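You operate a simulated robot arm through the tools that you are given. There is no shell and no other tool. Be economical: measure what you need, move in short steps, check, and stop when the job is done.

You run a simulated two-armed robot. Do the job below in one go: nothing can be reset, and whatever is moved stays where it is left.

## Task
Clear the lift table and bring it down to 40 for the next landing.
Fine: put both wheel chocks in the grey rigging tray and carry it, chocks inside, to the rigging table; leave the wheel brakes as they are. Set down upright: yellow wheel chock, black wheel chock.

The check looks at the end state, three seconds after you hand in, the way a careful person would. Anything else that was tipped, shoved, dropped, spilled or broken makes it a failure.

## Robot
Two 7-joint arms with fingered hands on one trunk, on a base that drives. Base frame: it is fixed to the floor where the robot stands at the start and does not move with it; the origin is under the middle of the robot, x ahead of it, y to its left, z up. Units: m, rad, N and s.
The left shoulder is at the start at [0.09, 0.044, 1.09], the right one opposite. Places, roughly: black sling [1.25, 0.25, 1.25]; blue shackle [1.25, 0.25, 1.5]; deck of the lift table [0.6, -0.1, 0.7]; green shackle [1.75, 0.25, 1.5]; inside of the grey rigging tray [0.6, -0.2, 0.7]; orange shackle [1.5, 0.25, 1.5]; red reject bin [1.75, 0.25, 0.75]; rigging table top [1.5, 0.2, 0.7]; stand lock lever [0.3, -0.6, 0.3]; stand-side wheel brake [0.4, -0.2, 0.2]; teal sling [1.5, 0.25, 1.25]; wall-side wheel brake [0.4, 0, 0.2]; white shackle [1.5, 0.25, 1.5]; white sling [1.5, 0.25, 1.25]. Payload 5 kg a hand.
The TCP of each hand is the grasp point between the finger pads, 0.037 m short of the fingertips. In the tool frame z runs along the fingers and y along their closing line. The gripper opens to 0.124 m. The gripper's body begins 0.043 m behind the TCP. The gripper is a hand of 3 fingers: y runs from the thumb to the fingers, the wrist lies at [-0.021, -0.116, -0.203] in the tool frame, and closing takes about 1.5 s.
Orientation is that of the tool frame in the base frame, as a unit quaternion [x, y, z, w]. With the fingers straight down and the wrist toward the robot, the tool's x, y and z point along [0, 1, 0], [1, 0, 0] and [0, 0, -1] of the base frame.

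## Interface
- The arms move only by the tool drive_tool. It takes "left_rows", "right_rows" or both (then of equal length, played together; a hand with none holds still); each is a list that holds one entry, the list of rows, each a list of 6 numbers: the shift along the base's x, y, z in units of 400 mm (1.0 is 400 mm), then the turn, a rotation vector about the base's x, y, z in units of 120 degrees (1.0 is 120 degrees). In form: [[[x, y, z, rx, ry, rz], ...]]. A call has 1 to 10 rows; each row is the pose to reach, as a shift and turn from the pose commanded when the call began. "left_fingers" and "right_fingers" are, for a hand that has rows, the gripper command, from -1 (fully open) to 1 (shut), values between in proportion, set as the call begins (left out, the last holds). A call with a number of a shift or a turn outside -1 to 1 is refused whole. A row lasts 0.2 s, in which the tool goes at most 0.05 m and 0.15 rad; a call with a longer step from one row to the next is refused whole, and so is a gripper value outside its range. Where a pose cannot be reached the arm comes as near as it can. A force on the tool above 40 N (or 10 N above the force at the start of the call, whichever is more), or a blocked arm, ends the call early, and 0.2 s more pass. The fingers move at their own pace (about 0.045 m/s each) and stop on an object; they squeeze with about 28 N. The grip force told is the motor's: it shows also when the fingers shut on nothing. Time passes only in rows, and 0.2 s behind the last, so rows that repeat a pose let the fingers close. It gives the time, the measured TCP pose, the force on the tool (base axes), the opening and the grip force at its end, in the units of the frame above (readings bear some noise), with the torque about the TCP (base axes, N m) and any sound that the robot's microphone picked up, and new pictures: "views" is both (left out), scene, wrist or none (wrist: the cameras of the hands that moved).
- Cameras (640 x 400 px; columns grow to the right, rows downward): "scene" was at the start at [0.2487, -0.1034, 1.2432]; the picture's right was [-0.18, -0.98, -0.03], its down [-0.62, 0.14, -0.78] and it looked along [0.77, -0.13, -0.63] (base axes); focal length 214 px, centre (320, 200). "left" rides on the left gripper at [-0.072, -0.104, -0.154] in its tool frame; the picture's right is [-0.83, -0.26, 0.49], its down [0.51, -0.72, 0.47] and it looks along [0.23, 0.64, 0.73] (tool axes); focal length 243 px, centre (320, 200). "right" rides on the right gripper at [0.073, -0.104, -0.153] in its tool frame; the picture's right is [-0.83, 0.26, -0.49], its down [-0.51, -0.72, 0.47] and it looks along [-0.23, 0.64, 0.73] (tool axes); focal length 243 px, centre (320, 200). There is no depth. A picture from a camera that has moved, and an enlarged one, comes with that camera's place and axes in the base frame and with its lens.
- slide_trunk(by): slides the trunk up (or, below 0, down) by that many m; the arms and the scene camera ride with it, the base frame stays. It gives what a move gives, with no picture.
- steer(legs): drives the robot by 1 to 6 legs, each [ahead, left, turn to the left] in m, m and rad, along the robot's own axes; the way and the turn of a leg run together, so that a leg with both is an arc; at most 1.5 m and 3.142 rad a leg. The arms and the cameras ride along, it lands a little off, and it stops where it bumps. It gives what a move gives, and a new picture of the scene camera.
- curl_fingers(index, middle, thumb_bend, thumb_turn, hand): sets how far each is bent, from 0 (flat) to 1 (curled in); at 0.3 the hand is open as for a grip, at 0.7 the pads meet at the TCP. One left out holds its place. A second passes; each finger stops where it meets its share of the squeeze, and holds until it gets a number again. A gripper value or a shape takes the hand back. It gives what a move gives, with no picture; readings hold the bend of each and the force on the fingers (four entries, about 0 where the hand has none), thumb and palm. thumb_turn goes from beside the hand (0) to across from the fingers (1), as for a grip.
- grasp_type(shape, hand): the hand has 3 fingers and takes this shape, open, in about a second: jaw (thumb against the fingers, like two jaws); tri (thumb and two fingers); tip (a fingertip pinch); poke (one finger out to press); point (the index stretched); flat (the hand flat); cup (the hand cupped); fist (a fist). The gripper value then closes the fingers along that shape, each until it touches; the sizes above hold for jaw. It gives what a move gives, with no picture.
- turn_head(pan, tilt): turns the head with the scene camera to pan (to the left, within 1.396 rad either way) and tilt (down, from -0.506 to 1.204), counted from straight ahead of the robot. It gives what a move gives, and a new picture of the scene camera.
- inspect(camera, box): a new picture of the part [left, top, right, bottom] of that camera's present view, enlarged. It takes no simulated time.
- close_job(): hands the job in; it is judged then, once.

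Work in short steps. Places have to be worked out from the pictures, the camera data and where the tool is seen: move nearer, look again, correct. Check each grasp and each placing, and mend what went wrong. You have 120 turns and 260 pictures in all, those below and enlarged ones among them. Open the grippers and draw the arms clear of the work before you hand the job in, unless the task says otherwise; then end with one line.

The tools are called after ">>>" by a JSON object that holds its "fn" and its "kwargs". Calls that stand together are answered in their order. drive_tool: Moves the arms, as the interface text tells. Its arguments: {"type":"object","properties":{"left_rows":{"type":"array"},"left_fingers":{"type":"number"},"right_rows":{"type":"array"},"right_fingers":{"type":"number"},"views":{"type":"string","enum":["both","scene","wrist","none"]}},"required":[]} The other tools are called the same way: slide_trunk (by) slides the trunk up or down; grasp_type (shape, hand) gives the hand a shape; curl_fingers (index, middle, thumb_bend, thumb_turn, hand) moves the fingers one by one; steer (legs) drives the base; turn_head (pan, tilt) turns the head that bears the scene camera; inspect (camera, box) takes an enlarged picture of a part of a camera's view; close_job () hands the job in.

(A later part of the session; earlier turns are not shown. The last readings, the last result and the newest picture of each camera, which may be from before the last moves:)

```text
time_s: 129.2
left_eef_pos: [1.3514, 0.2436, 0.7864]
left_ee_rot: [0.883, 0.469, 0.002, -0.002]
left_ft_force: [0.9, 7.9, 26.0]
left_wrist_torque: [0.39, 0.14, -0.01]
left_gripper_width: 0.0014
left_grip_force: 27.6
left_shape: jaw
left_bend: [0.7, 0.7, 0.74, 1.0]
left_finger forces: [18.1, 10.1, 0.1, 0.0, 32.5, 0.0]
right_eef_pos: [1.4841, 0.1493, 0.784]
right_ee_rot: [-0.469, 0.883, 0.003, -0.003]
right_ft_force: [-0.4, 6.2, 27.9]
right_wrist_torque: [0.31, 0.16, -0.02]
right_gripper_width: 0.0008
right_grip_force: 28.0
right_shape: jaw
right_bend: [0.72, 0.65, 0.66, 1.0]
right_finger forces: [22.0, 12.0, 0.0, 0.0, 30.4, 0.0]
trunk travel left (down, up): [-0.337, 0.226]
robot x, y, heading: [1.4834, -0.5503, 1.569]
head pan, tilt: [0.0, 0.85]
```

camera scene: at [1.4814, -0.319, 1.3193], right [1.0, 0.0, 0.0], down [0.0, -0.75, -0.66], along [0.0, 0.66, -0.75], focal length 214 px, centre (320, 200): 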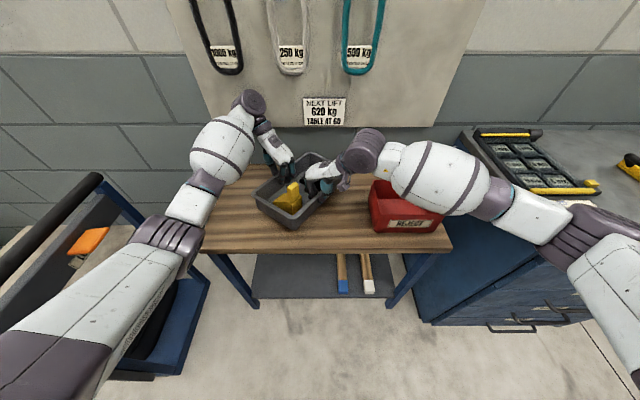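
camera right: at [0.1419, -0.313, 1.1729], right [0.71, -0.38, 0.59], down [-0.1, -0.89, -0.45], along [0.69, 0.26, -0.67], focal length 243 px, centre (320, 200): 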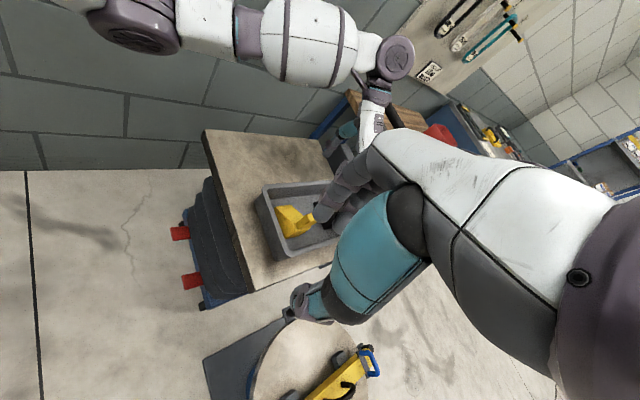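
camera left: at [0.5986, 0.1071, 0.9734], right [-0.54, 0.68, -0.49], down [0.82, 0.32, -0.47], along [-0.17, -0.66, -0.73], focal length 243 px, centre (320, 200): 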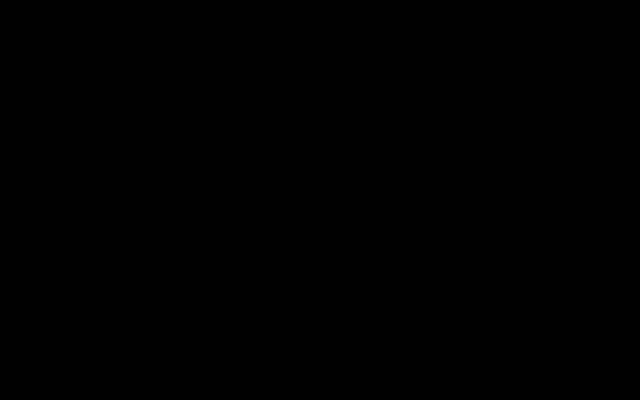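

It rests on the table (touch at TCP z≈0.787). I relieve the pressure and open both hands partially.

>>> {"fn": "slide_trunk", "kwargs": {"by": 0.006}}

>>> {"fn": "drive_tool", "kwargs": {"left_rows": [[[0, 0, 0, 0, 0, 0], [0, 0, 0, 0, 0, 0], [0, 0, 0, 0, 0, 0], [0, 0, 0, 0, 0, 0]]], "right_rows": [[[0, 0, 0, 0, 0, 0], [0, 0, 0, 0, 0, 0], [0, 0, 0, 0, 0, 0], [0, 0, 0, 0, 0, 0]]], "left_fingers": 0.3, "right_fingers": 0.3, "views": "none"}}

>>> {"fn": "inspect", "kwargs": {"camera": "scene", "box": [220, 100, 420, 240]}}

```text
time_s: 129.8
left_eef_pos: [1.3513, 0.243, 0.7861]
left_ee_rot: [0.883, 0.469, 0.001, 0.001]
left_ft_force: [4.5, 5.2, 9.8]
left_wrist_torque: [0.17, -0.11, -0.05]
left_gripper_width: 0.0012
left_grip_force: 27.6
left_shape: jaw
left_bend: [0.7, 0.7, 0.74, 1.0]
left_finger forces: [18.7, 10.2, 0.0, 0.0, 28.0, 0.1]
right_eef_pos: [1.4842, 0.15, 0.7853]
right_ee_rot: [-0.469, 0.883, 0.0, -0.004]
right_ft_force: [-3.9, 8.3, 14.4]
right_wrist_torque: [0.32, 0.21, -0.07]
right_gripper_width: 0.0013
right_grip_force: 27.9
right_shape: jaw
right_bend: [0.72, 0.65, 0.66, 1.0]
right_finger forces: [21.9, 12.1, 0.1, 0.0, 26.1, 0.0]
trunk travel left (down, up): [-0.343, 0.22]
robot x, y, heading: [1.4868, -0.5546, 1.566]
head pan, tilt: [0.0, 0.85]
```

```text
time_s: 130.8
left_eef_pos: [1.3509, 0.2441, 0.7856]
left_ee_rot: [0.883, 0.469, 0.0, 0.001]
left_ft_force: [-1.2, -0.4, -0.2]
left_wrist_torque: [0.0, 0.01, 0.02]
left_gripper_width: 0.0426
left_grip_force: 0.1
left_shape: jaw
left_bend: [0.74, 0.52, 0.73, 1.0]
left_finger forces: [0.1, 0.0, 0.1, 0.1, 0.1, 0.0]
right_eef_pos: [1.4847, 0.1513, 0.7844]
right_ee_rot: [-0.47, 0.883, -0.001, -0.002]
right_ft_force: [0.1, 0.7, 0.1]
right_wrist_torque: [0.01, -0.01, -0.02]
right_gripper_width: 0.0431
right_grip_force: 0.0
right_shape: jaw
right_bend: [0.74, 0.52, 0.73, 1.0]
right_finger forces: [0.1, 0.0, 0.0, 0.0, 0.0, 0.0]
trunk travel left (down, up): [-0.343, 0.22]
robot x, y, heading: [1.4792, -0.5531, 1.568]
head pan, tilt: [0.0, 0.85]
```

```text
2.86 times, centred on (320, 170) of scene
camera zoom: at [1.4814, -0.3137, 1.2971], right [1.0, 0.0, 0.0], down [0.0, -0.75, -0.66], along [0.0, 0.66, -0.75], focal length 613 px, centre (320, 286)
```

zoom: 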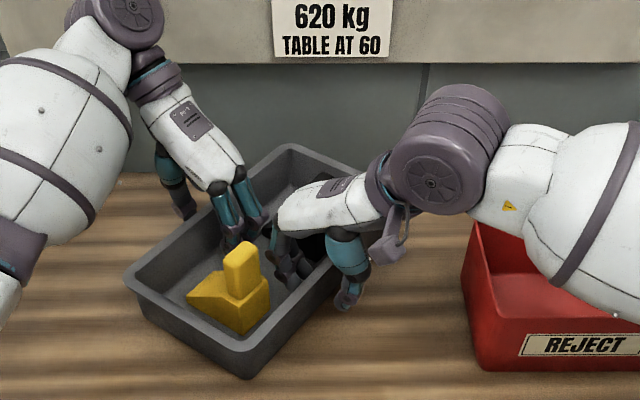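

Released, tray upright with both chocks. I lift both hands out, easing the left one away from the wall so its wrist stays clear of the slings.

>>> {"fn": "drive_tool", "kwargs": {"left_rows": [[[0, 0, 0.05, 0, 0, 0], [0, -0.01, 0.1, 0, 0, 0], [0, -0.02, 0.16, 0, 0, 0], [-0.03, -0.06, 0.2, 0, 0, 0], [-0.06, -0.12, 0.25, 0, 0, 0], [-0.08, -0.2, 0.29, 0, 0, 0], [-0.1, -0.28, 0.3, 0, 0, 0]]], "right_rows": [[[0, 0, 0.05, 0, 0, 0], [0, 0, 0.1, 0, 0, 0], [0, 0, 0.16, 0, 0, 0], [0.02, -0.03, 0.22, 0, 0, 0], [0.05, -0.08, 0.26, 0, 0, 0], [0.08, -0.14, 0.29, 0, 0, 0], [0.1, -0.2, 0.3, 0, 0, 0]]], "views": "none"}}

>>> {"fn": "inspect", "kwargs": {"camera": "scene", "box": [180, 40, 460, 240]}}

```text
time_s: 132.3
left_eef_pos: [1.311, 0.1296, 0.9069]
left_ee_rot: [0.883, 0.469, -0.001, 0.0]
left_ft_force: [0.4, -0.9, -0.5]
left_wrist_torque: [-0.04, -0.03, 0.03]
left_gripper_width: 0.0431
left_grip_force: 0.0
left_shape: jaw
left_bend: [0.74, 0.52, 0.73, 1.0]
left_finger forces: [0.0, 0.0, 0.0, 0.0, 0.1, 0.0]
right_eef_pos: [1.5242, 0.0704, 0.9046]
right_ee_rot: [-0.47, 0.883, 0.0, -0.002]
right_ft_force: [0.2, -0.8, 0.0]
right_wrist_torque: [0.01, -0.01, 0.01]
right_gripper_width: 0.0428
right_grip_force: 0.1
right_shape: jaw
right_bend: [0.74, 0.52, 0.73, 1.0]
right_finger forces: [0.1, 0.0, 0.1, 0.0, 0.1, 0.0]
trunk travel left (down, up): [-0.343, 0.22]
robot x, y, heading: [1.4872, -0.5535, 1.569]
head pan, tilt: [0.0, 0.85]
```

```text
2.00 times, centred on (320, 140) of scene
camera zoom: at [1.481, -0.3155, 1.2975], right [1.0, 0.0, 0.0], down [0.0, -0.75, -0.66], along [0.0, 0.66, -0.75], focal length 429 px, centre (320, 320)
```

zoom: 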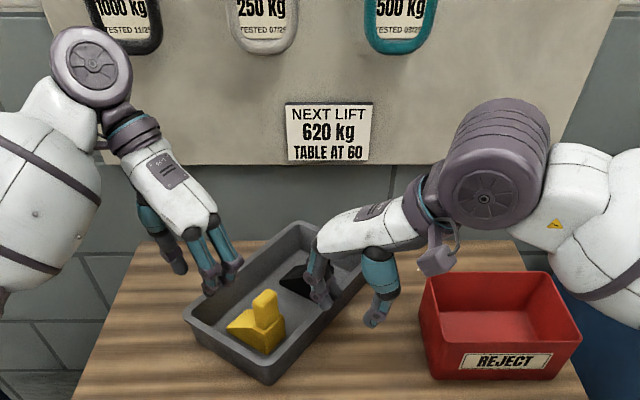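

Hands are out; tray with chocks undisturbed. I back off and look.

>>> {"fn": "steer", "kwargs": {"legs": [[-0.55, 0, 0]]}}

>>> {"fn": "inspect", "kwargs": {"camera": "scene", "box": [230, 110, 420, 230]}}

>>> {"fn": "turn_head", "kwargs": {"pan": 0.6, "tilt": 0.7}}

>>> {"fn": "inspect", "kwargs": {"camera": "scene", "box": [220, 60, 420, 240]}}

```text
time_s: 135.5
left_eef_pos: [1.3135, -0.4161, 0.9068]
left_ee_rot: [0.885, 0.465, 0.0, 0.001]
left_ft_force: [-0.2, 0.2, -0.3]
left_wrist_torque: [-0.01, 0.04, 0.01]
left_gripper_width: 0.0427
left_grip_force: 0.1
left_shape: jaw
left_bend: [0.74, 0.52, 0.73, 1.0]
left_finger forces: [0.0, 0.0, 0.0, 0.1, 0.0, 0.1]
right_eef_pos: [1.5243, -0.4774, 0.9035]
right_ee_rot: [-0.466, 0.885, -0.001, -0.003]
right_ft_force: [0.3, 0.2, 0.1]
right_wrist_torque: [0.01, 0.0, 0.04]
right_gripper_width: 0.043
right_grip_force: 0.0
right_shape: jaw
right_bend: [0.74, 0.52, 0.73, 1.0]
right_finger forces: [0.1, 0.1, 0.1, 0.1, 0.1, 0.0]
trunk travel left (down, up): [-0.343, 0.22]
robot x, y, heading: [1.4757, -1.1013, 1.56]
head pan, tilt: [0.0, 0.85]
camera scene: at [1.4791, -0.8637, 1.2971], right [1.0, -0.01, 0.0], down [-0.01, -0.75, -0.66], along [0.01, 0.66, -0.75], focal length 214 px, centre (320, 200)
```

scene: 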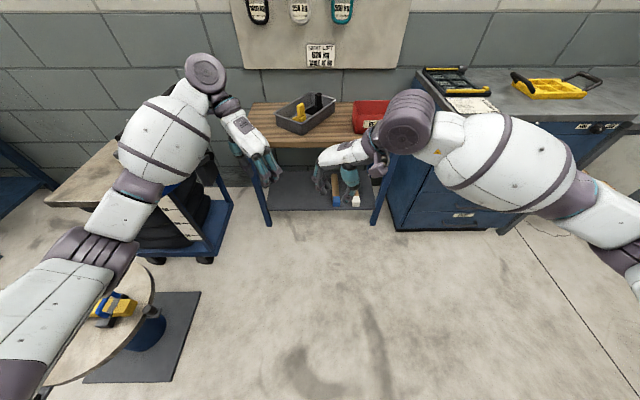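

```text
3.33 times, centred on (325, 170) of scene
camera zoom: at [1.4791, -0.8637, 1.2971], right [1.0, -0.01, 0.0], down [-0.01, -0.75, -0.66], along [0.01, 0.66, -0.75], focal length 715 px, centre (303, 300)
```

zoom: 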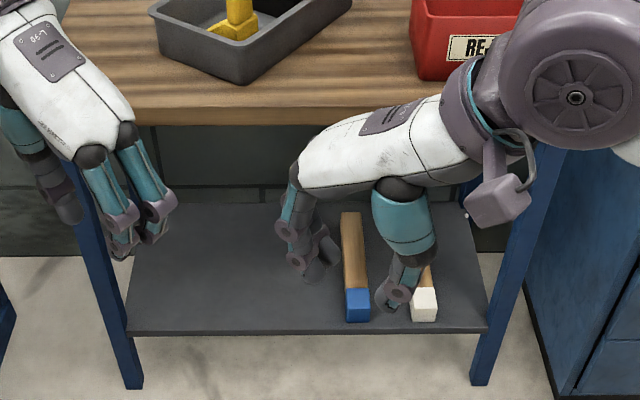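

```text
time_s: 136.5
left_eef_pos: [1.3124, -0.4168, 0.9063]
left_ee_rot: [0.885, 0.466, 0.0, 0.001]
left_ft_force: [0.1, 0.7, 0.0]
left_wrist_torque: [0.02, 0.0, 0.01]
left_gripper_width: 0.043
left_grip_force: 0.0
left_shape: jaw
left_bend: [0.74, 0.52, 0.73, 1.0]
left_finger forces: [0.1, 0.0, 0.0, 0.0, 0.0, 0.0]
right_eef_pos: [1.5252, -0.4784, 0.9043]
right_ee_rot: [-0.466, 0.885, -0.002, -0.002]
right_ft_force: [-0.8, -0.2, 0.3]
right_wrist_torque: [-0.05, 0.0, 0.01]
right_gripper_width: 0.0431
right_grip_force: 0.0
right_shape: jaw
right_bend: [0.74, 0.52, 0.73, 1.0]
right_finger forces: [0.1, 0.0, 0.1, 0.0, 0.0, 0.1]
trunk travel left (down, up): [-0.343, 0.22]
robot x, y, heading: [1.4791, -1.1043, 1.557]
head pan, tilt: [0.6, 0.7]
camera scene: at [1.431, -0.8712, 1.3094], right [0.83, 0.55, 0.0], down [0.36, -0.54, -0.76], along [-0.42, 0.64, -0.64], focal length 214 px, centre (320, 200)
```

scene: 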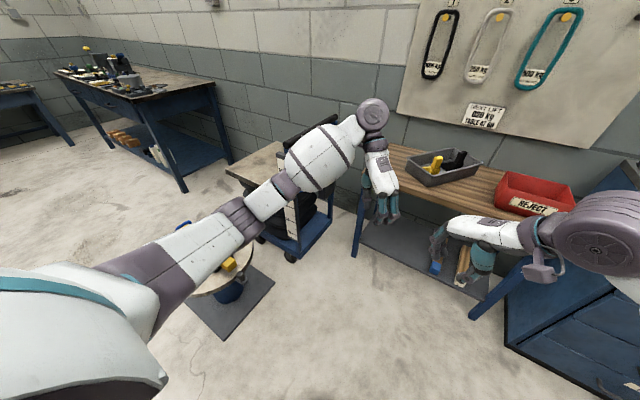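

```text
2.22 times, centred on (320, 150) of scene
camera zoom: at [1.431, -0.8712, 1.3094], right [0.83, 0.55, 0.0], down [0.36, -0.54, -0.76], along [-0.42, 0.64, -0.64], focal length 477 px, centre (320, 311)
```

zoom: 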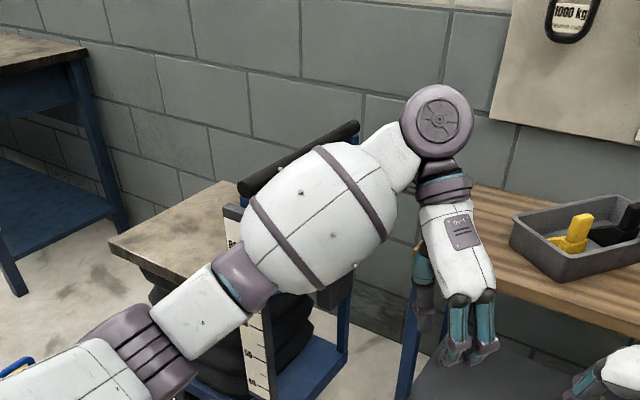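

Tray and chocks stand fine on the table. Next the lift: I tuck both arms (unwinding their yaw) so I can see and turn toward it.

>>> {"fn": "drive_tool", "kwargs": {"left_rows": [[[-0.05, -0.034, 0.02, 0, 0, 0.07], [-0.1, -0.068, 0.04, 0, 0, 0.14], [-0.15, -0.102, 0.06, 0, 0, 0.21], [-0.2, -0.136, 0.08, 0, 0, 0.28], [-0.25, -0.17, 0.1, 0, 0, 0.35], [-0.3, -0.204, 0.12, 0, 0, 0.42], [-0.35, -0.238, 0.14, 0, 0, 0.49], [-0.4, -0.272, 0.16, 0, 0, 0.56], [-0.45, -0.306, 0.18, 0, 0, 0.63], [-0.5, -0.34, 0.2, 0, 0, 0.7]]], "right_rows": [[[0.085, -0.031, 0.025, 0, 0, -0.047], [0.17, -0.062, 0.05, 0, 0, -0.094], [0.255, -0.093, 0.075, 0, 0, -0.141], [0.34, -0.124, 0.1, 0, 0, -0.188], [0.425, -0.155, 0.125, 0, 0, -0.235], [0.51, -0.186, 0.15, 0, 0, -0.282], [0.595, -0.217, 0.175, 0, 0, -0.329], [0.68, -0.248, 0.2, 0, 0, -0.376], [0.765, -0.279, 0.225, 0, 0, -0.423], [0.85, -0.31, 0.25, 0, 0, -0.467]]], "views": "none"}}

>>> {"fn": "steer", "kwargs": {"legs": [[0.1, 0.05, 0.75]]}}

>>> {"fn": "turn_head", "kwargs": {"pan": 0.1, "tilt": 0.6}}

```text
time_s: 138.7
left_eef_pos: [1.1123, -0.554, 0.9895]
left_ee_rot: [0.347, 0.938, 0.003, 0.002]
left_ft_force: [-0.1, -0.7, 0.1]
left_wrist_torque: [0.04, -0.02, 0.03]
left_gripper_width: 0.0431
left_grip_force: 0.1
left_shape: jaw
left_bend: [0.74, 0.52, 0.73, 1.0]
left_finger forces: [0.0, 0.0, 0.0, 0.0, 0.1, 0.0]
right_eef_pos: [1.8639, -0.6039, 1.0054]
right_ee_rot: [0.005, 1.0, 0.002, -0.003]
right_ft_force: [1.1, -0.1, -0.4]
right_wrist_torque: [0.05, 0.01, -0.07]
right_gripper_width: 0.043
right_grip_force: 0.0
right_shape: jaw
right_bend: [0.74, 0.51, 0.73, 1.0]
right_finger forces: [0.0, 0.0, 0.1, 0.0, 0.0, 0.0]
trunk travel left (down, up): [-0.343, 0.22]
robot x, y, heading: [1.4804, -1.1013, 1.557]
head pan, tilt: [0.6, 0.7]
```

```text
time_s: 141.1
left_eef_pos: [0.7566, -0.8698, 0.9866]
left_ee_rot: [-0.017, 1.0, 0.001, 0.001]
left_ft_force: [-0.4, -0.2, 0.0]
left_wrist_torque: [-0.04, 0.01, 0.0]
left_gripper_width: 0.043
left_grip_force: 0.1
left_shape: jaw
left_bend: [0.74, 0.52, 0.73, 1.0]
left_finger forces: [0.0, 0.0, 0.1, 0.1, 0.1, 0.1]
right_eef_pos: [1.3464, -0.3991, 1.0048]
right_ee_rot: [-0.359, 0.933, -0.001, -0.002]
right_ft_force: [-0.2, -0.3, 0.4]
right_wrist_torque: [0.01, 0.0, -0.03]
right_gripper_width: 0.0428
right_grip_force: 0.1
right_shape: jaw
right_bend: [0.74, 0.51, 0.73, 1.0]
right_finger forces: [0.0, 0.1, 0.0, 0.1, 0.1, 0.1]
trunk travel left (down, up): [-0.343, 0.22]
robot x, y, heading: [1.3995, -1.0307, 2.299]
head pan, tilt: [0.6, 0.7]
camera scene: at [1.2065, -0.8894, 1.3094], right [0.24, 0.97, 0.0], down [0.63, -0.15, -0.77], along [-0.74, 0.18, -0.64], focal length 214 px, centre (320, 200)
```

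scene: 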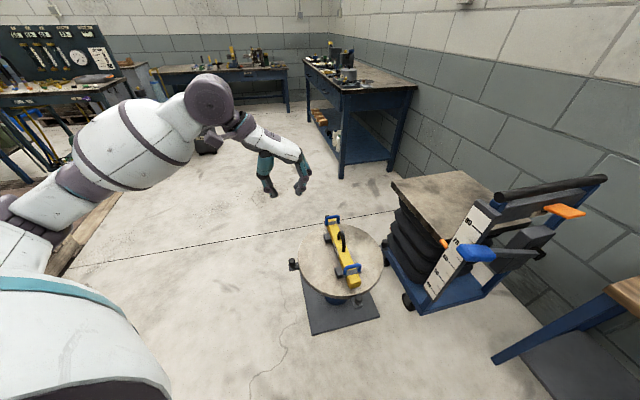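

```text
time_s: 142.0
left_eef_pos: [0.7563, -0.8707, 0.9878]
left_ee_rot: [-0.016, 1.0, 0.002, 0.0]
left_ft_force: [0.7, 1.0, 1.4]
left_wrist_torque: [0.01, -0.01, 0.01]
left_gripper_width: 0.0429
left_grip_force: 0.1
left_shape: jaw
left_bend: [0.74, 0.52, 0.73, 1.0]
left_finger forces: [0.0, 0.0, 0.0, 0.0, 0.0, 0.1]
right_eef_pos: [1.3464, -0.399, 1.0045]
right_ee_rot: [-0.358, 0.934, -0.001, -0.002]
right_ft_force: [0.8, -0.1, -0.2]
right_wrist_torque: [-0.01, -0.03, -0.01]
right_gripper_width: 0.0431
right_grip_force: 0.0
right_shape: jaw
right_bend: [0.74, 0.51, 0.73, 1.0]
right_finger forces: [0.0, 0.0, 0.0, 0.0, 0.1, 0.0]
trunk travel left (down, up): [-0.343, 0.22]
robot x, y, heading: [1.3986, -1.0316, 2.301]
head pan, tilt: [0.099, 0.6]
camera scene: at [1.2237, -0.8501, 1.318], right [0.68, 0.74, 0.0], down [0.42, -0.38, -0.83], along [-0.61, 0.56, -0.57], focal length 214 px, centre (320, 200)
```

scene: 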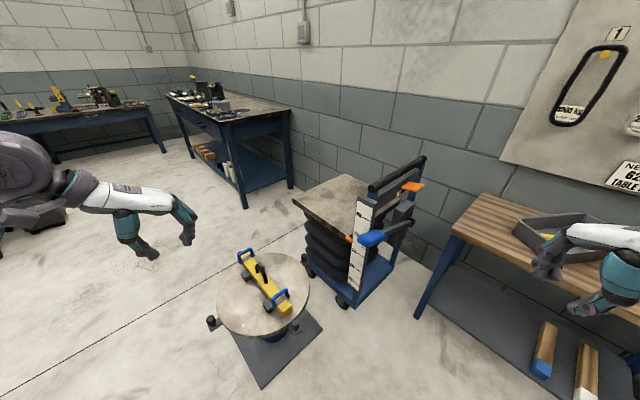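

Excellent view of the lift. I zoom in on scale, pointer and levers.

>>> {"fn": "inspect", "kwargs": {"camera": "scene", "box": [320, 150, 450, 310]}}

>>> {"fn": "inspect", "kwargs": {"camera": "scene", "box": [335, 155, 435, 255]}}

```text
2.50 times, centred on (385, 230) of scene
camera zoom: at [1.2237, -0.8501, 1.318], right [0.68, 0.74, 0.0], down [0.42, -0.38, -0.83], along [-0.61, 0.56, -0.57], focal length 536 px, centre (158, 125)
```

zoom: 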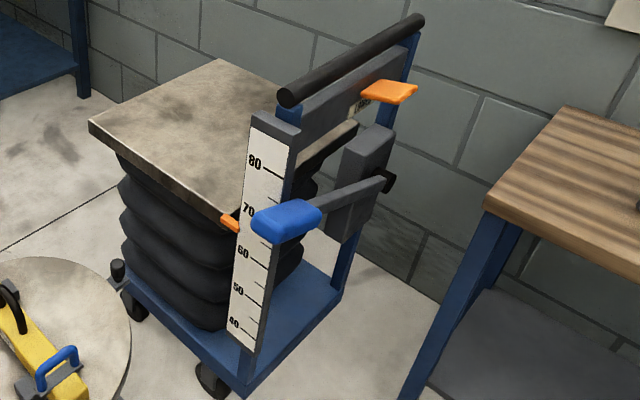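

```text
4.00 times, centred on (385, 205) of scene
camera zoom: at [1.2237, -0.8501, 1.318], right [0.68, 0.74, 0.0], down [0.42, -0.38, -0.83], along [-0.61, 0.56, -0.57], focal length 858 px, centre (60, 180)
```

zoom: 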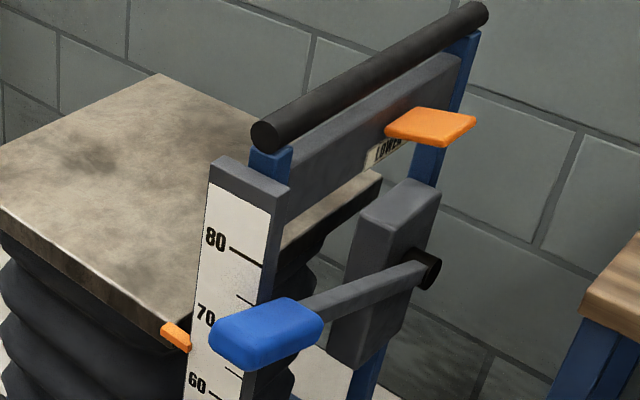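

The pointer reads about 66–67 on the scale; the orange paddle is marked "LOWER", the blue arm is the pump lever. I move up so the right hand can press the orange paddle from above.

>>> {"fn": "steer", "kwargs": {"legs": [[0.34, -0.1, 0]]}}

>>> {"fn": "turn_head", "kwargs": {"pan": -0.1, "tilt": 0.75}}

>>> {"fn": "inspect", "kwargs": {"camera": "scene", "box": [200, 60, 400, 260]}}

```text
time_s: 144.3
left_eef_pos: [0.6037, -0.5509, 0.9882]
left_ee_rot: [-0.016, 1.0, 0.001, 0.001]
left_ft_force: [-0.8, 0.1, 0.3]
left_wrist_torque: [0.0, 0.01, 0.01]
left_gripper_width: 0.043
left_grip_force: 0.1
left_shape: jaw
left_bend: [0.74, 0.52, 0.73, 1.0]
left_finger forces: [0.0, 0.0, 0.0, 0.0, 0.0, 0.1]
right_eef_pos: [1.1935, -0.0797, 1.006]
right_ee_rot: [-0.357, 0.934, 0.0, -0.003]
right_ft_force: [-0.5, 0.3, -0.1]
right_wrist_torque: [0.0, -0.02, 0.01]
right_gripper_width: 0.0434
right_grip_force: 0.0
right_shape: jaw
right_bend: [0.74, 0.51, 0.73, 1.0]
right_finger forces: [0.0, 0.0, 0.0, 0.0, 0.0, 0.0]
trunk travel left (down, up): [-0.343, 0.22]
robot x, y, heading: [1.2491, -0.7066, 2.302]
head pan, tilt: [0.099, 0.6]
camera scene: at [1.0719, -0.531, 1.3181], right [0.68, 0.74, 0.0], down [0.42, -0.38, -0.83], along [-0.61, 0.56, -0.56], focal length 214 px, centre (320, 200)
```

scene: 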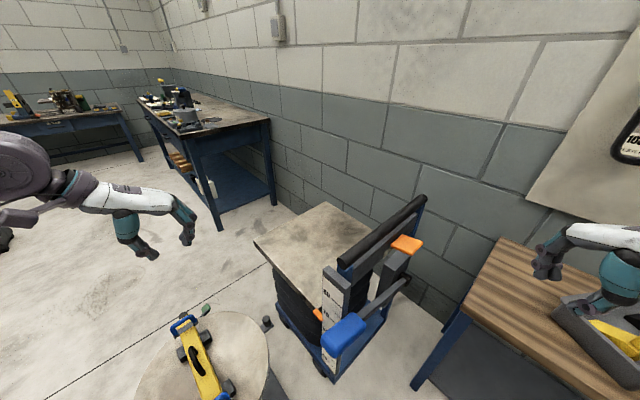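

```text
time_s: 145.0
left_eef_pos: [0.604, -0.5507, 0.9876]
left_ee_rot: [-0.016, 1.0, 0.0, 0.001]
left_ft_force: [0.4, 0.4, 0.5]
left_wrist_torque: [0.01, 0.01, 0.0]
left_gripper_width: 0.0431
left_grip_force: 0.0
left_shape: jaw
left_bend: [0.74, 0.52, 0.73, 1.0]
left_finger forces: [0.0, 0.1, 0.0, 0.0, 0.1, 0.0]
right_eef_pos: [1.1932, -0.0791, 1.0047]
right_ee_rot: [-0.358, 0.934, -0.001, -0.002]
right_ft_force: [0.5, -0.6, -0.4]
right_wrist_torque: [-0.02, -0.01, 0.0]
right_gripper_width: 0.0434
right_grip_force: 0.0
right_shape: jaw
right_bend: [0.74, 0.51, 0.73, 1.0]
right_finger forces: [0.1, 0.0, 0.0, 0.0, 0.0, 0.0]
trunk travel left (down, up): [-0.343, 0.22]
robot x, y, heading: [1.2446, -0.7107, 2.305]
head pan, tilt: [-0.099, 0.75]
camera scene: at [1.0879, -0.523, 1.3051], right [0.81, 0.59, 0.0], down [0.4, -0.55, -0.73], along [-0.43, 0.59, -0.68], focal length 214 px, centre (320, 200)
```

scene: 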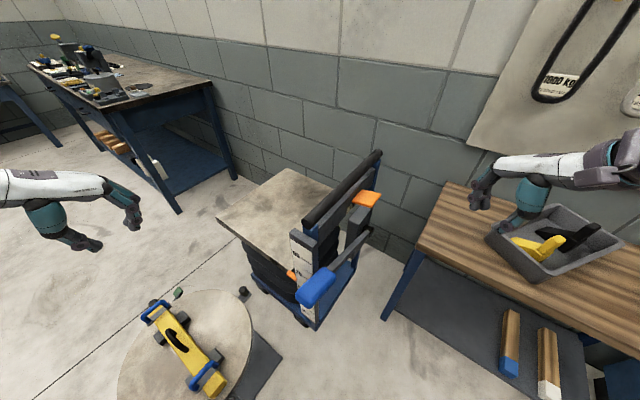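

```text
2.00 times, centred on (300, 160) of scene
camera zoom: at [1.0879, -0.523, 1.3051], right [0.81, 0.59, 0.0], down [0.4, -0.55, -0.73], along [-0.43, 0.59, -0.68], focal length 429 px, centre (360, 280)
```

zoom: 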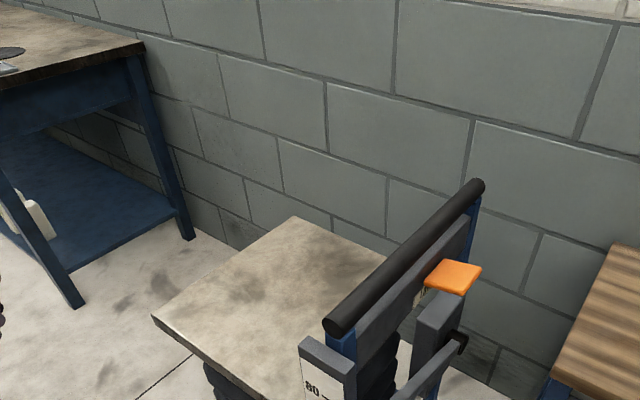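

The paddle's centre is at (0.918, −0.041), top z≈0.86. I shut the right hand, pitch it 30° forward (palm away from the top bar) and bring the fingertips above the paddle.

>>> {"fn": "drive_tool", "kwargs": {"right_rows": [[[-0.08, 0.01, 0, 0.023, 0.02, 0], [-0.16, 0.02, 0, 0.047, 0.042, 0], [-0.24, 0.03, 0, 0.07, 0.062, 0], [-0.32, 0.04, 0, 0.094, 0.083, 0], [-0.4, 0.05, -0.02, 0.117, 0.104, 0], [-0.48, 0.06, -0.06, 0.14, 0.125, 0], [-0.56, 0.06, -0.1, 0.164, 0.146, 0], [-0.62, 0.06, -0.13, 0.187, 0.166, 0], [-0.64, 0.06, -0.16, 0.187, 0.166, 0]]], "right_fingers": 1}}

>>> {"fn": "inspect", "kwargs": {"camera": "scene", "box": [290, 120, 430, 260]}}

```text
time_s: 147.0
left_eef_pos: [0.6038, -0.5509, 0.9872]
left_ee_rot: [-0.015, 1.0, 0.001, 0.001]
left_ft_force: [-0.5, 0.3, -0.2]
left_wrist_torque: [-0.02, 0.0, -0.03]
left_gripper_width: 0.0429
left_grip_force: 0.2
left_shape: jaw
left_bend: [0.74, 0.52, 0.73, 1.0]
left_finger forces: [0.0, 0.0, 0.0, 0.0, 0.0, 0.0]
right_eef_pos: [0.9527, -0.0541, 0.9584]
right_ee_rot: [-0.348, 0.905, 0.229, -0.089]
right_ft_force: [-0.1, 0.1, 0.3]
right_wrist_torque: [-0.02, 0.0, -0.03]
right_gripper_width: 0.0002
right_grip_force: 27.7
right_shape: jaw
right_bend: [0.7, 0.7, 0.56, 1.0]
right_finger forces: [0.0, 0.0, 0.0, 0.0, 0.0, 0.0]
right hand out of reach, approached as far as the arm can: row 8, 9
trunk travel left (down, up): [-0.343, 0.22]
robot x, y, heading: [1.2439, -0.7086, 2.299]
head pan, tilt: [-0.099, 0.75]
camera scene: at [1.087, -0.5237, 1.305], right [0.81, 0.59, 0.0], down [0.4, -0.55, -0.73], along [-0.43, 0.59, -0.68], focal length 214 px, centre (320, 200)
camera right: at [1.0109, -0.2257, 1.0426], right [0.62, 0.55, 0.56], down [0.65, 0.04, -0.76], along [-0.44, 0.83, -0.34], focal length 243 px, centre (320, 200)
```

scene: 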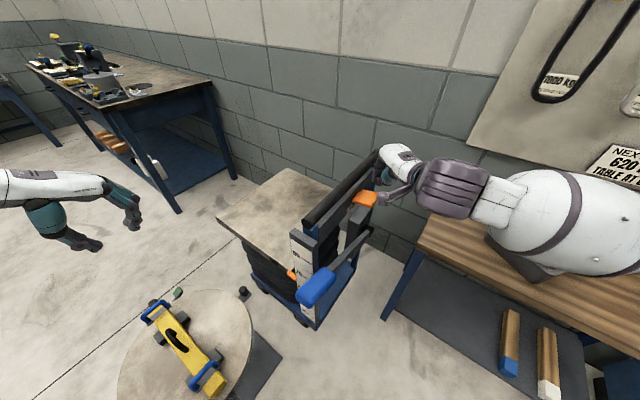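
right: 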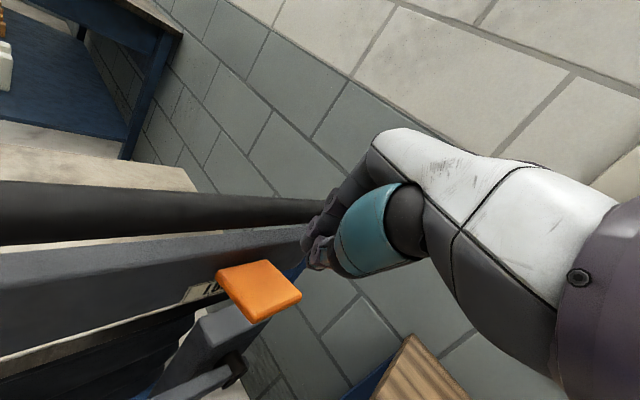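

```text
2.86 times, centred on (360, 190) of scene
camera zoom: at [1.087, -0.5237, 1.305], right [0.81, 0.59, 0.0], down [0.4, -0.55, -0.73], along [-0.43, 0.59, -0.68], focal length 613 px, centre (206, 229)
```

zoom: 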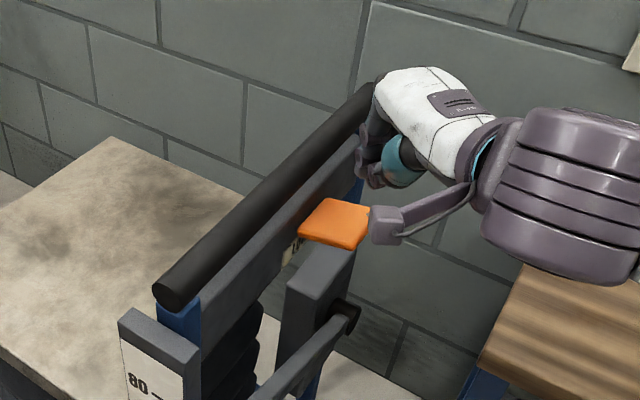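

The fingertip is ~6 cm above the paddle, 2 cm outboard. I go down in small steps.

>>> {"fn": "drive_tool", "kwargs": {"right_rows": [[[-0.015, 0, -0.03, 0, 0, 0], [-0.03, 0, -0.07, 0, 0, 0], [-0.04, 0, -0.11, 0, 0, 0], [-0.04, 0, -0.14, 0, 0, 0]]], "views": "wrist"}}

```text
time_s: 148.0
left_eef_pos: [0.6029, -0.551, 0.9883]
left_ee_rot: [-0.015, 1.0, 0.001, 0.001]
left_ft_force: [-0.4, -0.7, -0.2]
left_wrist_torque: [-0.02, -0.03, -0.05]
left_gripper_width: 0.0433
left_grip_force: 0.2
left_shape: jaw
left_bend: [0.74, 0.52, 0.73, 1.0]
left_finger forces: [0.1, 0.0, 0.0, 0.0, 0.0, 0.1]
right_eef_pos: [0.9537, -0.0531, 0.9582]
right_ee_rot: [-0.349, 0.904, 0.23, -0.09]
right_ft_force: [0.0, -0.3, 0.0]
right_wrist_torque: [0.0, 0.02, 0.04]
right_gripper_width: 0.0001
right_grip_force: 28.1
right_shape: jaw
right_bend: [0.7, 0.7, 0.56, 1.0]
right_finger forces: [0.1, 0.0, 0.1, 0.0, 0.0, 0.0]
right hand out of reach, approached as far as the arm can: row 1, 2, 3, 4
trunk travel left (down, up): [-0.343, 0.22]
robot x, y, heading: [1.2455, -0.7118, 2.299]
head pan, tilt: [-0.099, 0.75]
camera right: at [1.0117, -0.2256, 1.0428], right [0.62, 0.55, 0.56], down [0.65, 0.04, -0.76], along [-0.44, 0.83, -0.34], focal length 243 px, centre (320, 200)
```

right: 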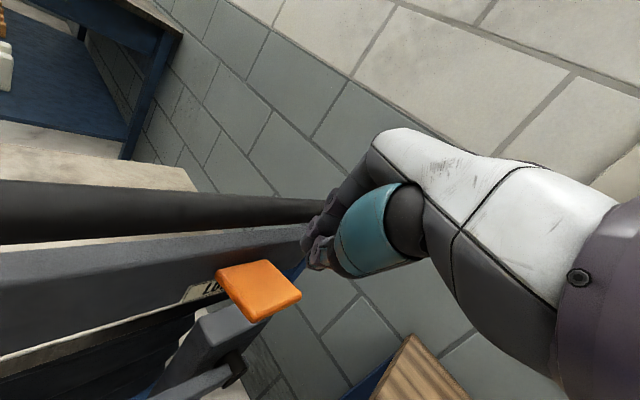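

The arm is at a limit there, so I use the base (2 cm left) and the trunk to lower the fingertip onto the paddle.

>>> {"fn": "steer", "kwargs": {"legs": [[0.0, 0.022, 0]]}}

>>> {"fn": "slide_trunk", "kwargs": {"by": -0.045}}

>>> {"fn": "inspect", "kwargs": {"camera": "right", "box": [160, 160, 400, 360]}}

>>> {"fn": "inspect", "kwargs": {"camera": "scene", "box": [270, 120, 430, 320]}}

```text
time_s: 148.9
left_eef_pos: [0.5884, -0.5648, 0.987]
left_ee_rot: [-0.016, 1.0, 0.001, 0.001]
left_ft_force: [-0.2, 0.2, -0.2]
left_wrist_torque: [0.01, 0.02, 0.0]
left_gripper_width: 0.0429
left_grip_force: 0.1
left_shape: jaw
left_bend: [0.74, 0.52, 0.73, 1.0]
left_finger forces: [0.0, 0.0, 0.0, 0.1, 0.0, 0.1]
right_eef_pos: [0.9381, -0.0685, 0.9591]
right_ee_rot: [-0.348, 0.905, 0.229, -0.09]
right_ft_force: [0.0, -0.8, 0.4]
right_wrist_torque: [0.01, 0.02, 0.02]
right_gripper_width: 0.0
right_grip_force: 27.4
right_shape: jaw
right_bend: [0.7, 0.7, 0.56, 1.0]
right_finger forces: [0.1, 0.1, 0.1, 0.1, 0.0, 0.1]
trunk travel left (down, up): [-0.343, 0.22]
robot x, y, heading: [1.2317, -0.72, 2.298]
head pan, tilt: [-0.099, 0.75]
camera scene: at [1.0728, -0.5369, 1.3051], right [0.81, 0.59, 0.0], down [0.4, -0.55, -0.73], along [-0.43, 0.59, -0.68], focal length 214 px, centre (320, 200)
```

scene: 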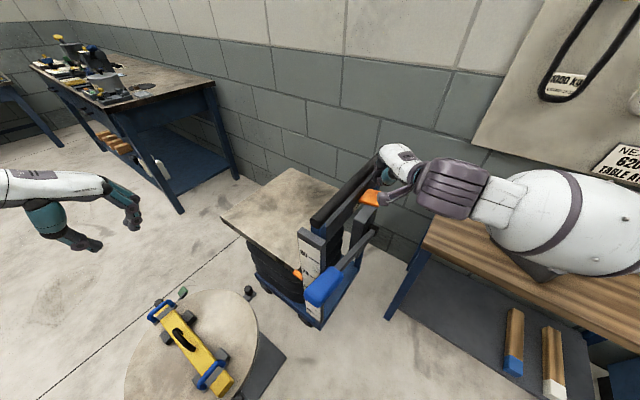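

```text
time_s: 149.8
left_eef_pos: [0.5885, -0.5646, 0.9435]
left_ee_rot: [-0.016, 1.0, 0.0, 0.001]
left_ft_force: [0.6, 1.5, 0.4]
left_wrist_torque: [0.01, 0.02, 0.0]
left_gripper_width: 0.043
left_grip_force: 0.1
left_shape: jaw
left_bend: [0.74, 0.52, 0.73, 1.0]
left_finger forces: [0.0, 0.0, 0.0, 0.0, 0.0, 0.1]
right_eef_pos: [0.9383, -0.0676, 0.9137]
right_ee_rot: [-0.349, 0.905, 0.228, -0.09]
right_ft_force: [-0.6, 0.0, 0.1]
right_wrist_torque: [0.0, 0.0, 0.0]
right_gripper_width: 0.0
right_grip_force: 28.0
right_shape: jaw
right_bend: [0.7, 0.7, 0.56, 1.0]
right_finger forces: [0.1, 0.0, 0.0, 0.0, 0.1, 0.0]
trunk travel left (down, up): [-0.298, 0.265]
robot x, y, heading: [1.2303, -0.7251, 2.295]
head pan, tilt: [-0.099, 0.75]
```

```text
2.00 times, centred on (280, 260) of right
camera zoom: at [0.9966, -0.2391, 0.9997], right [0.62, 0.56, 0.55], down [0.65, 0.03, -0.76], along [-0.44, 0.83, -0.34], focal length 485 px, centre (400, 80)
```

zoom: 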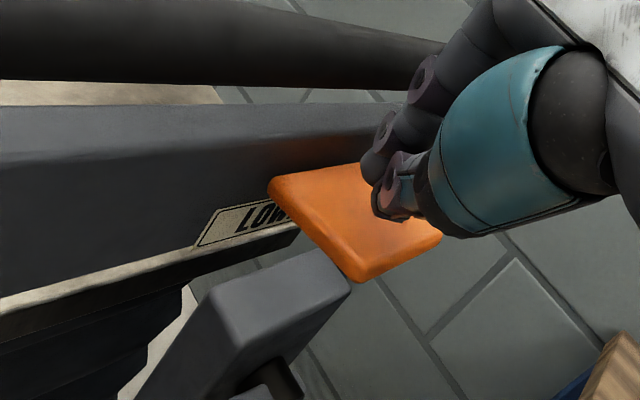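

```text
2.00 times, centred on (350, 220) of scene
camera zoom: at [1.0654, -0.5297, 1.2602], right [0.81, 0.59, 0.0], down [0.4, -0.55, -0.73], along [-0.43, 0.59, -0.68], focal length 429 px, centre (260, 160)
```

zoom: 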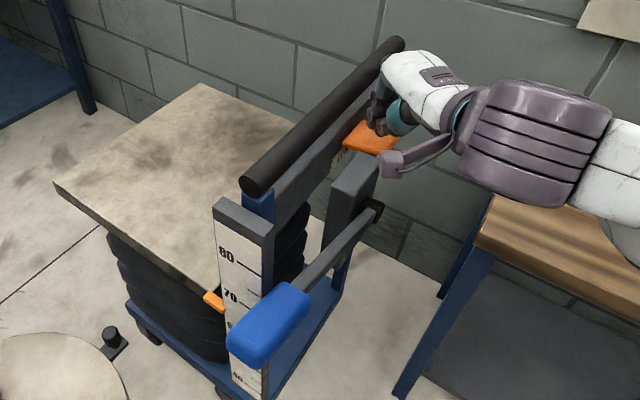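

The fingertip is right above the paddle. I lower the trunk in small steps and watch force and pointer.

>>> {"fn": "slide_trunk", "kwargs": {"by": -0.02}}

>>> {"fn": "inspect", "kwargs": {"camera": "scene", "box": [270, 120, 430, 320]}}

```text
time_s: 150.5
left_eef_pos: [0.5883, -0.5642, 0.9236]
left_ee_rot: [-0.016, 1.0, 0.002, 0.001]
left_ft_force: [-0.2, 0.0, 0.3]
left_wrist_torque: [-0.03, -0.03, 0.0]
left_gripper_width: 0.0431
left_grip_force: 0.0
left_shape: jaw
left_bend: [0.74, 0.52, 0.73, 1.0]
left_finger forces: [0.0, 0.0, 0.1, 0.0, 0.1, 0.0]
right_eef_pos: [0.9378, -0.0672, 0.8951]
right_ee_rot: [-0.349, 0.905, 0.227, -0.089]
right_ft_force: [-1.3, 0.6, 6.3]
right_wrist_torque: [0.02, 0.07, -0.02]
right_gripper_width: 0.0
right_grip_force: 28.0
right_shape: jaw
right_bend: [0.7, 0.7, 0.57, 1.0]
right_finger forces: [0.0, 0.0, 0.0, 0.0, 0.0, 0.1]
trunk travel left (down, up): [-0.278, 0.285]
robot x, y, heading: [1.2262, -0.7244, 2.295]
head pan, tilt: [-0.099, 0.75]
```

```text
2.00 times, centred on (350, 220) of scene
camera zoom: at [1.0617, -0.5263, 1.2398], right [0.81, 0.59, 0.0], down [0.4, -0.55, -0.73], along [-0.43, 0.59, -0.68], focal length 429 px, centre (260, 160)
```

zoom: 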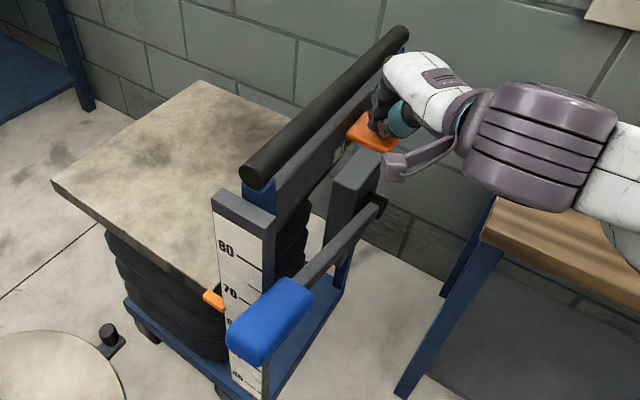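

Contact (6 N). Press 1 cm further.

>>> {"fn": "slide_trunk", "kwargs": {"by": -0.01}}

>>> {"fn": "inspect", "kwargs": {"camera": "scene", "box": [270, 120, 430, 320]}}

```text
time_s: 151.0
left_eef_pos: [0.5881, -0.5651, 0.9133]
left_ee_rot: [-0.016, 1.0, 0.001, 0.002]
left_ft_force: [-0.3, -0.5, 1.0]
left_wrist_torque: [0.0, -0.01, 0.01]
left_gripper_width: 0.0432
left_grip_force: 0.1
left_shape: jaw
left_bend: [0.74, 0.52, 0.73, 1.0]
left_finger forces: [0.0, 0.1, 0.0, 0.0, 0.0, 0.0]
right_eef_pos: [0.9384, -0.0679, 0.8839]
right_ee_rot: [-0.349, 0.905, 0.225, -0.089]
right_ft_force: [2.6, -1.5, 11.5]
right_wrist_torque: [0.0, -0.02, 0.01]
right_gripper_width: 0.0
right_grip_force: 28.0
right_shape: jaw
right_bend: [0.7, 0.7, 0.57, 1.0]
right_finger forces: [0.1, 0.0, 0.1, 0.0, 0.1, 0.1]
trunk travel left (down, up): [-0.268, 0.295]
robot x, y, heading: [1.2315, -0.7239, 2.294]
head pan, tilt: [-0.099, 0.75]
```

```text
2.00 times, centred on (350, 220) of scene
camera zoom: at [1.06, -0.5246, 1.2294], right [0.81, 0.59, 0.0], down [0.4, -0.55, -0.73], along [-0.43, 0.59, -0.68], focal length 429 px, centre (260, 160)
```

zoom: 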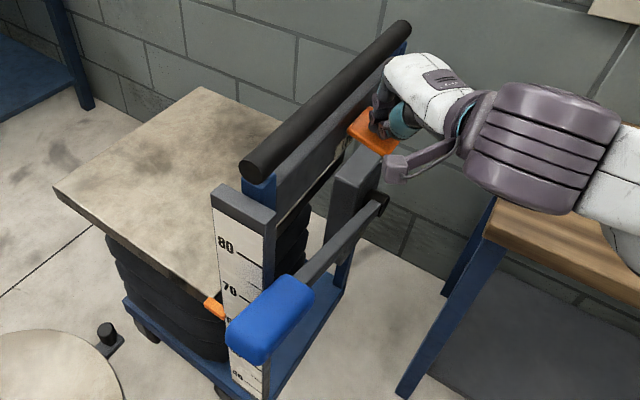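

The paddle tilts and the deck has begun to sink. I let 1 s pass while holding and check the rate.

>>> {"fn": "drive_tool", "kwargs": {"left_rows": [[[0, 0, 0, 0, 0, 0], [0, 0, 0, 0, 0, 0], [0, 0, 0, 0, 0, 0], [0, 0, 0, 0, 0, 0]]], "views": "none"}}

>>> {"fn": "inspect", "kwargs": {"camera": "scene", "box": [270, 120, 430, 320]}}

```text
time_s: 152.0
left_eef_pos: [0.5882, -0.5652, 0.9121]
left_ee_rot: [-0.016, 1.0, 0.0, 0.001]
left_ft_force: [-0.5, -0.5, 0.2]
left_wrist_torque: [-0.01, 0.01, 0.0]
left_gripper_width: 0.0432
left_grip_force: 0.0
left_shape: jaw
left_bend: [0.74, 0.52, 0.73, 1.0]
left_finger forces: [0.1, 0.2, 0.0, 0.1, 0.0, 0.0]
right_eef_pos: [0.9377, -0.0684, 0.8855]
right_ee_rot: [-0.348, 0.905, 0.226, -0.088]
right_ft_force: [2.7, -1.6, 10.0]
right_wrist_torque: [0.0, -0.02, 0.03]
right_gripper_width: 0.0
right_grip_force: 27.9
right_shape: jaw
right_bend: [0.7, 0.7, 0.57, 1.0]
right_finger forces: [0.0, 0.0, 0.0, 0.0, 0.1, 0.0]
trunk travel left (down, up): [-0.268, 0.295]
robot x, y, heading: [1.2334, -0.7284, 2.298]
head pan, tilt: [-0.099, 0.75]
```

```text
2.00 times, centred on (350, 220) of scene
camera zoom: at [1.0601, -0.5245, 1.2294], right [0.81, 0.59, 0.0], down [0.4, -0.55, -0.73], along [-0.43, 0.59, -0.68], focal length 429 px, centre (260, 160)
```

zoom: 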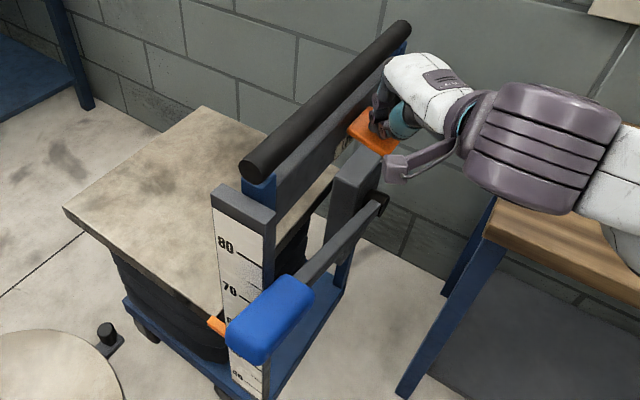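

It sinks about 4 units per second; now near 61–62. I hold 2.2 s more and re-read.

>>> {"fn": "drive_tool", "kwargs": {"left_rows": [[[0, 0, 0, 0, 0, 0], [0, 0, 0, 0, 0, 0], [0, 0, 0, 0, 0, 0], [0, 0, 0, 0, 0, 0], [0, 0, 0, 0, 0, 0], [0, 0, 0, 0, 0, 0], [0, 0, 0, 0, 0, 0], [0, 0, 0, 0, 0, 0], [0, 0, 0, 0, 0, 0], [0, 0, 0, 0, 0, 0]]], "views": "none"}}

>>> {"fn": "inspect", "kwargs": {"camera": "scene", "box": [290, 200, 390, 330]}}

```text
time_s: 154.2
left_eef_pos: [0.589, -0.565, 0.913]
left_ee_rot: [-0.015, 1.0, 0.001, 0.001]
left_ft_force: [-0.7, 0.5, 0.2]
left_wrist_torque: [0.0, 0.02, 0.01]
left_gripper_width: 0.0428
left_grip_force: 0.0
left_shape: jaw
left_bend: [0.74, 0.52, 0.73, 1.0]
left_finger forces: [0.1, 0.0, 0.1, 0.0, 0.1, 0.0]
right_eef_pos: [0.9374, -0.0683, 0.8844]
right_ee_rot: [-0.349, 0.905, 0.226, -0.09]
right_ft_force: [1.9, -0.1, 9.2]
right_wrist_torque: [0.01, -0.02, -0.02]
right_gripper_width: 0.0001
right_grip_force: 27.8
right_shape: jaw
right_bend: [0.7, 0.7, 0.57, 1.0]
right_finger forces: [0.1, 0.0, 0.0, 0.0, 0.1, 0.1]
trunk travel left (down, up): [-0.268, 0.295]
robot x, y, heading: [1.232, -0.7264, 2.293]
head pan, tilt: [-0.099, 0.75]
```

```text
3.08 times, centred on (340, 265) of scene
camera zoom: at [1.0601, -0.5245, 1.2294], right [0.81, 0.59, 0.0], down [0.4, -0.55, -0.73], along [-0.43, 0.59, -0.68], focal length 660 px, centre (258, 0)
```

zoom: 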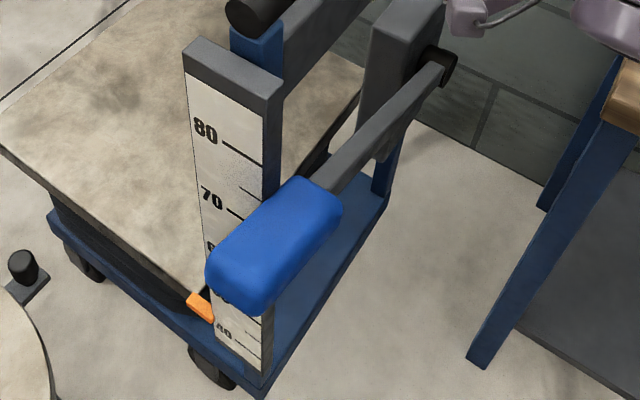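

>>> {"fn": "inspect", "kwargs": {"camera": "scene", "box": [340, 280, 385, 325]}}

>>> {"fn": "inspect", "kwargs": {"camera": "scene", "box": [335, 210, 385, 330]}}

```text
8.89 times, centred on (362, 302) of scene
camera zoom: at [1.0601, -0.5245, 1.2294], right [0.81, 0.59, 0.0], down [0.4, -0.55, -0.73], along [-0.43, 0.59, -0.68], focal length 1906 px, centre (-58, -711)
```

zoom: 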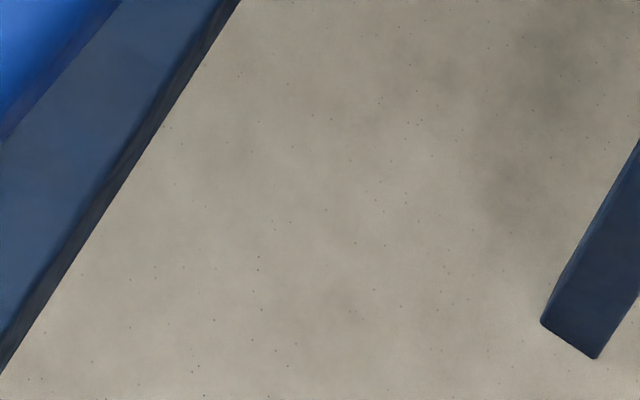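

```text
3.33 times, centred on (360, 270) of scene
camera zoom: at [1.0601, -0.5245, 1.2294], right [0.81, 0.59, 0.0], down [0.4, -0.55, -0.73], along [-0.43, 0.59, -0.68], focal length 715 px, centre (187, -33)
```

zoom: 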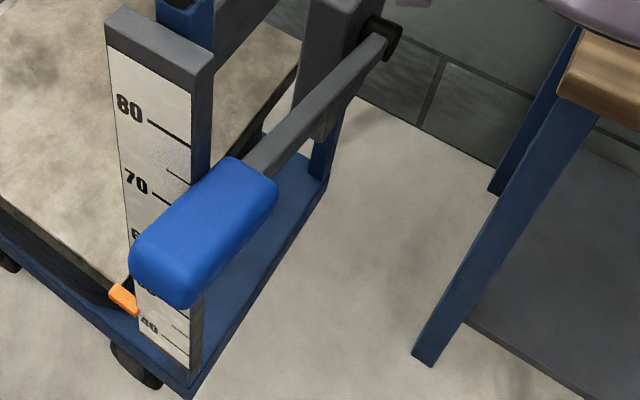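

>>> {"fn": "inspect", "kwargs": {"camera": "scene", "box": [305, 275, 345, 325]}}

```text
8.00 times, centred on (325, 300) of scene
camera zoom: at [1.0601, -0.5245, 1.2294], right [0.81, 0.59, 0.0], down [0.4, -0.55, -0.73], along [-0.43, 0.59, -0.68], focal length 1716 px, centre (280, -600)
```

zoom: 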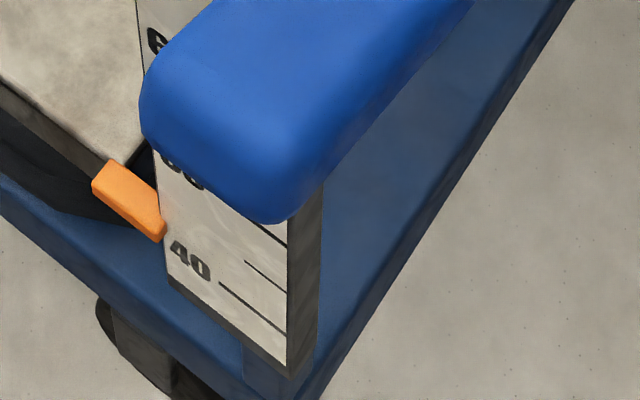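

The reading is about 42 and it sinks about 6 per second, so I release now by raising the trunk.

>>> {"fn": "slide_trunk", "kwargs": {"by": 0.03}}

>>> {"fn": "inspect", "kwargs": {"camera": "scene", "box": [305, 275, 345, 325]}}

```text
time_s: 155.0
left_eef_pos: [0.5876, -0.5641, 0.9422]
left_ee_rot: [-0.015, 1.0, 0.0, 0.002]
left_ft_force: [0.0, 0.3, 0.0]
left_wrist_torque: [-0.03, 0.0, -0.03]
left_gripper_width: 0.043
left_grip_force: 0.1
left_shape: jaw
left_bend: [0.74, 0.52, 0.73, 1.0]
left_finger forces: [0.1, 0.0, 0.0, 0.1, 0.0, 0.1]
right_eef_pos: [0.9381, -0.0669, 0.9143]
right_ee_rot: [-0.35, 0.905, 0.224, -0.089]
right_ft_force: [-0.3, -0.5, -0.3]
right_wrist_torque: [0.01, 0.03, -0.03]
right_gripper_width: 0.0
right_grip_force: 27.9
right_shape: jaw
right_bend: [0.7, 0.7, 0.57, 1.0]
right_finger forces: [0.0, 0.0, 0.0, 0.1, 0.1, 0.1]
trunk travel left (down, up): [-0.298, 0.265]
robot x, y, heading: [1.2292, -0.7311, 2.307]
head pan, tilt: [-0.099, 0.75]
```

```text
8.00 times, centred on (325, 300) of scene
camera zoom: at [1.0646, -0.5294, 1.26], right [0.81, 0.59, 0.0], down [0.4, -0.55, -0.73], along [-0.43, 0.59, -0.68], focal length 1716 px, centre (280, -600)
```

zoom: 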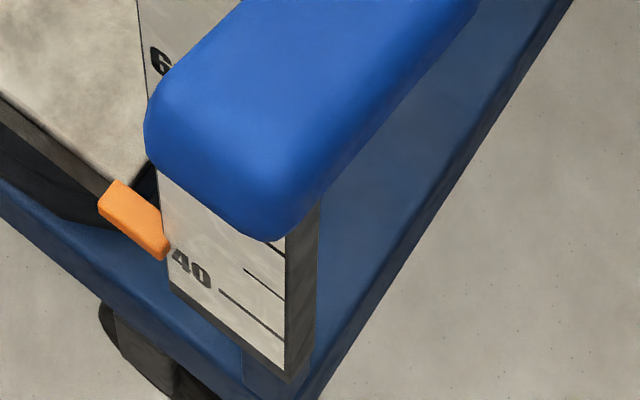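

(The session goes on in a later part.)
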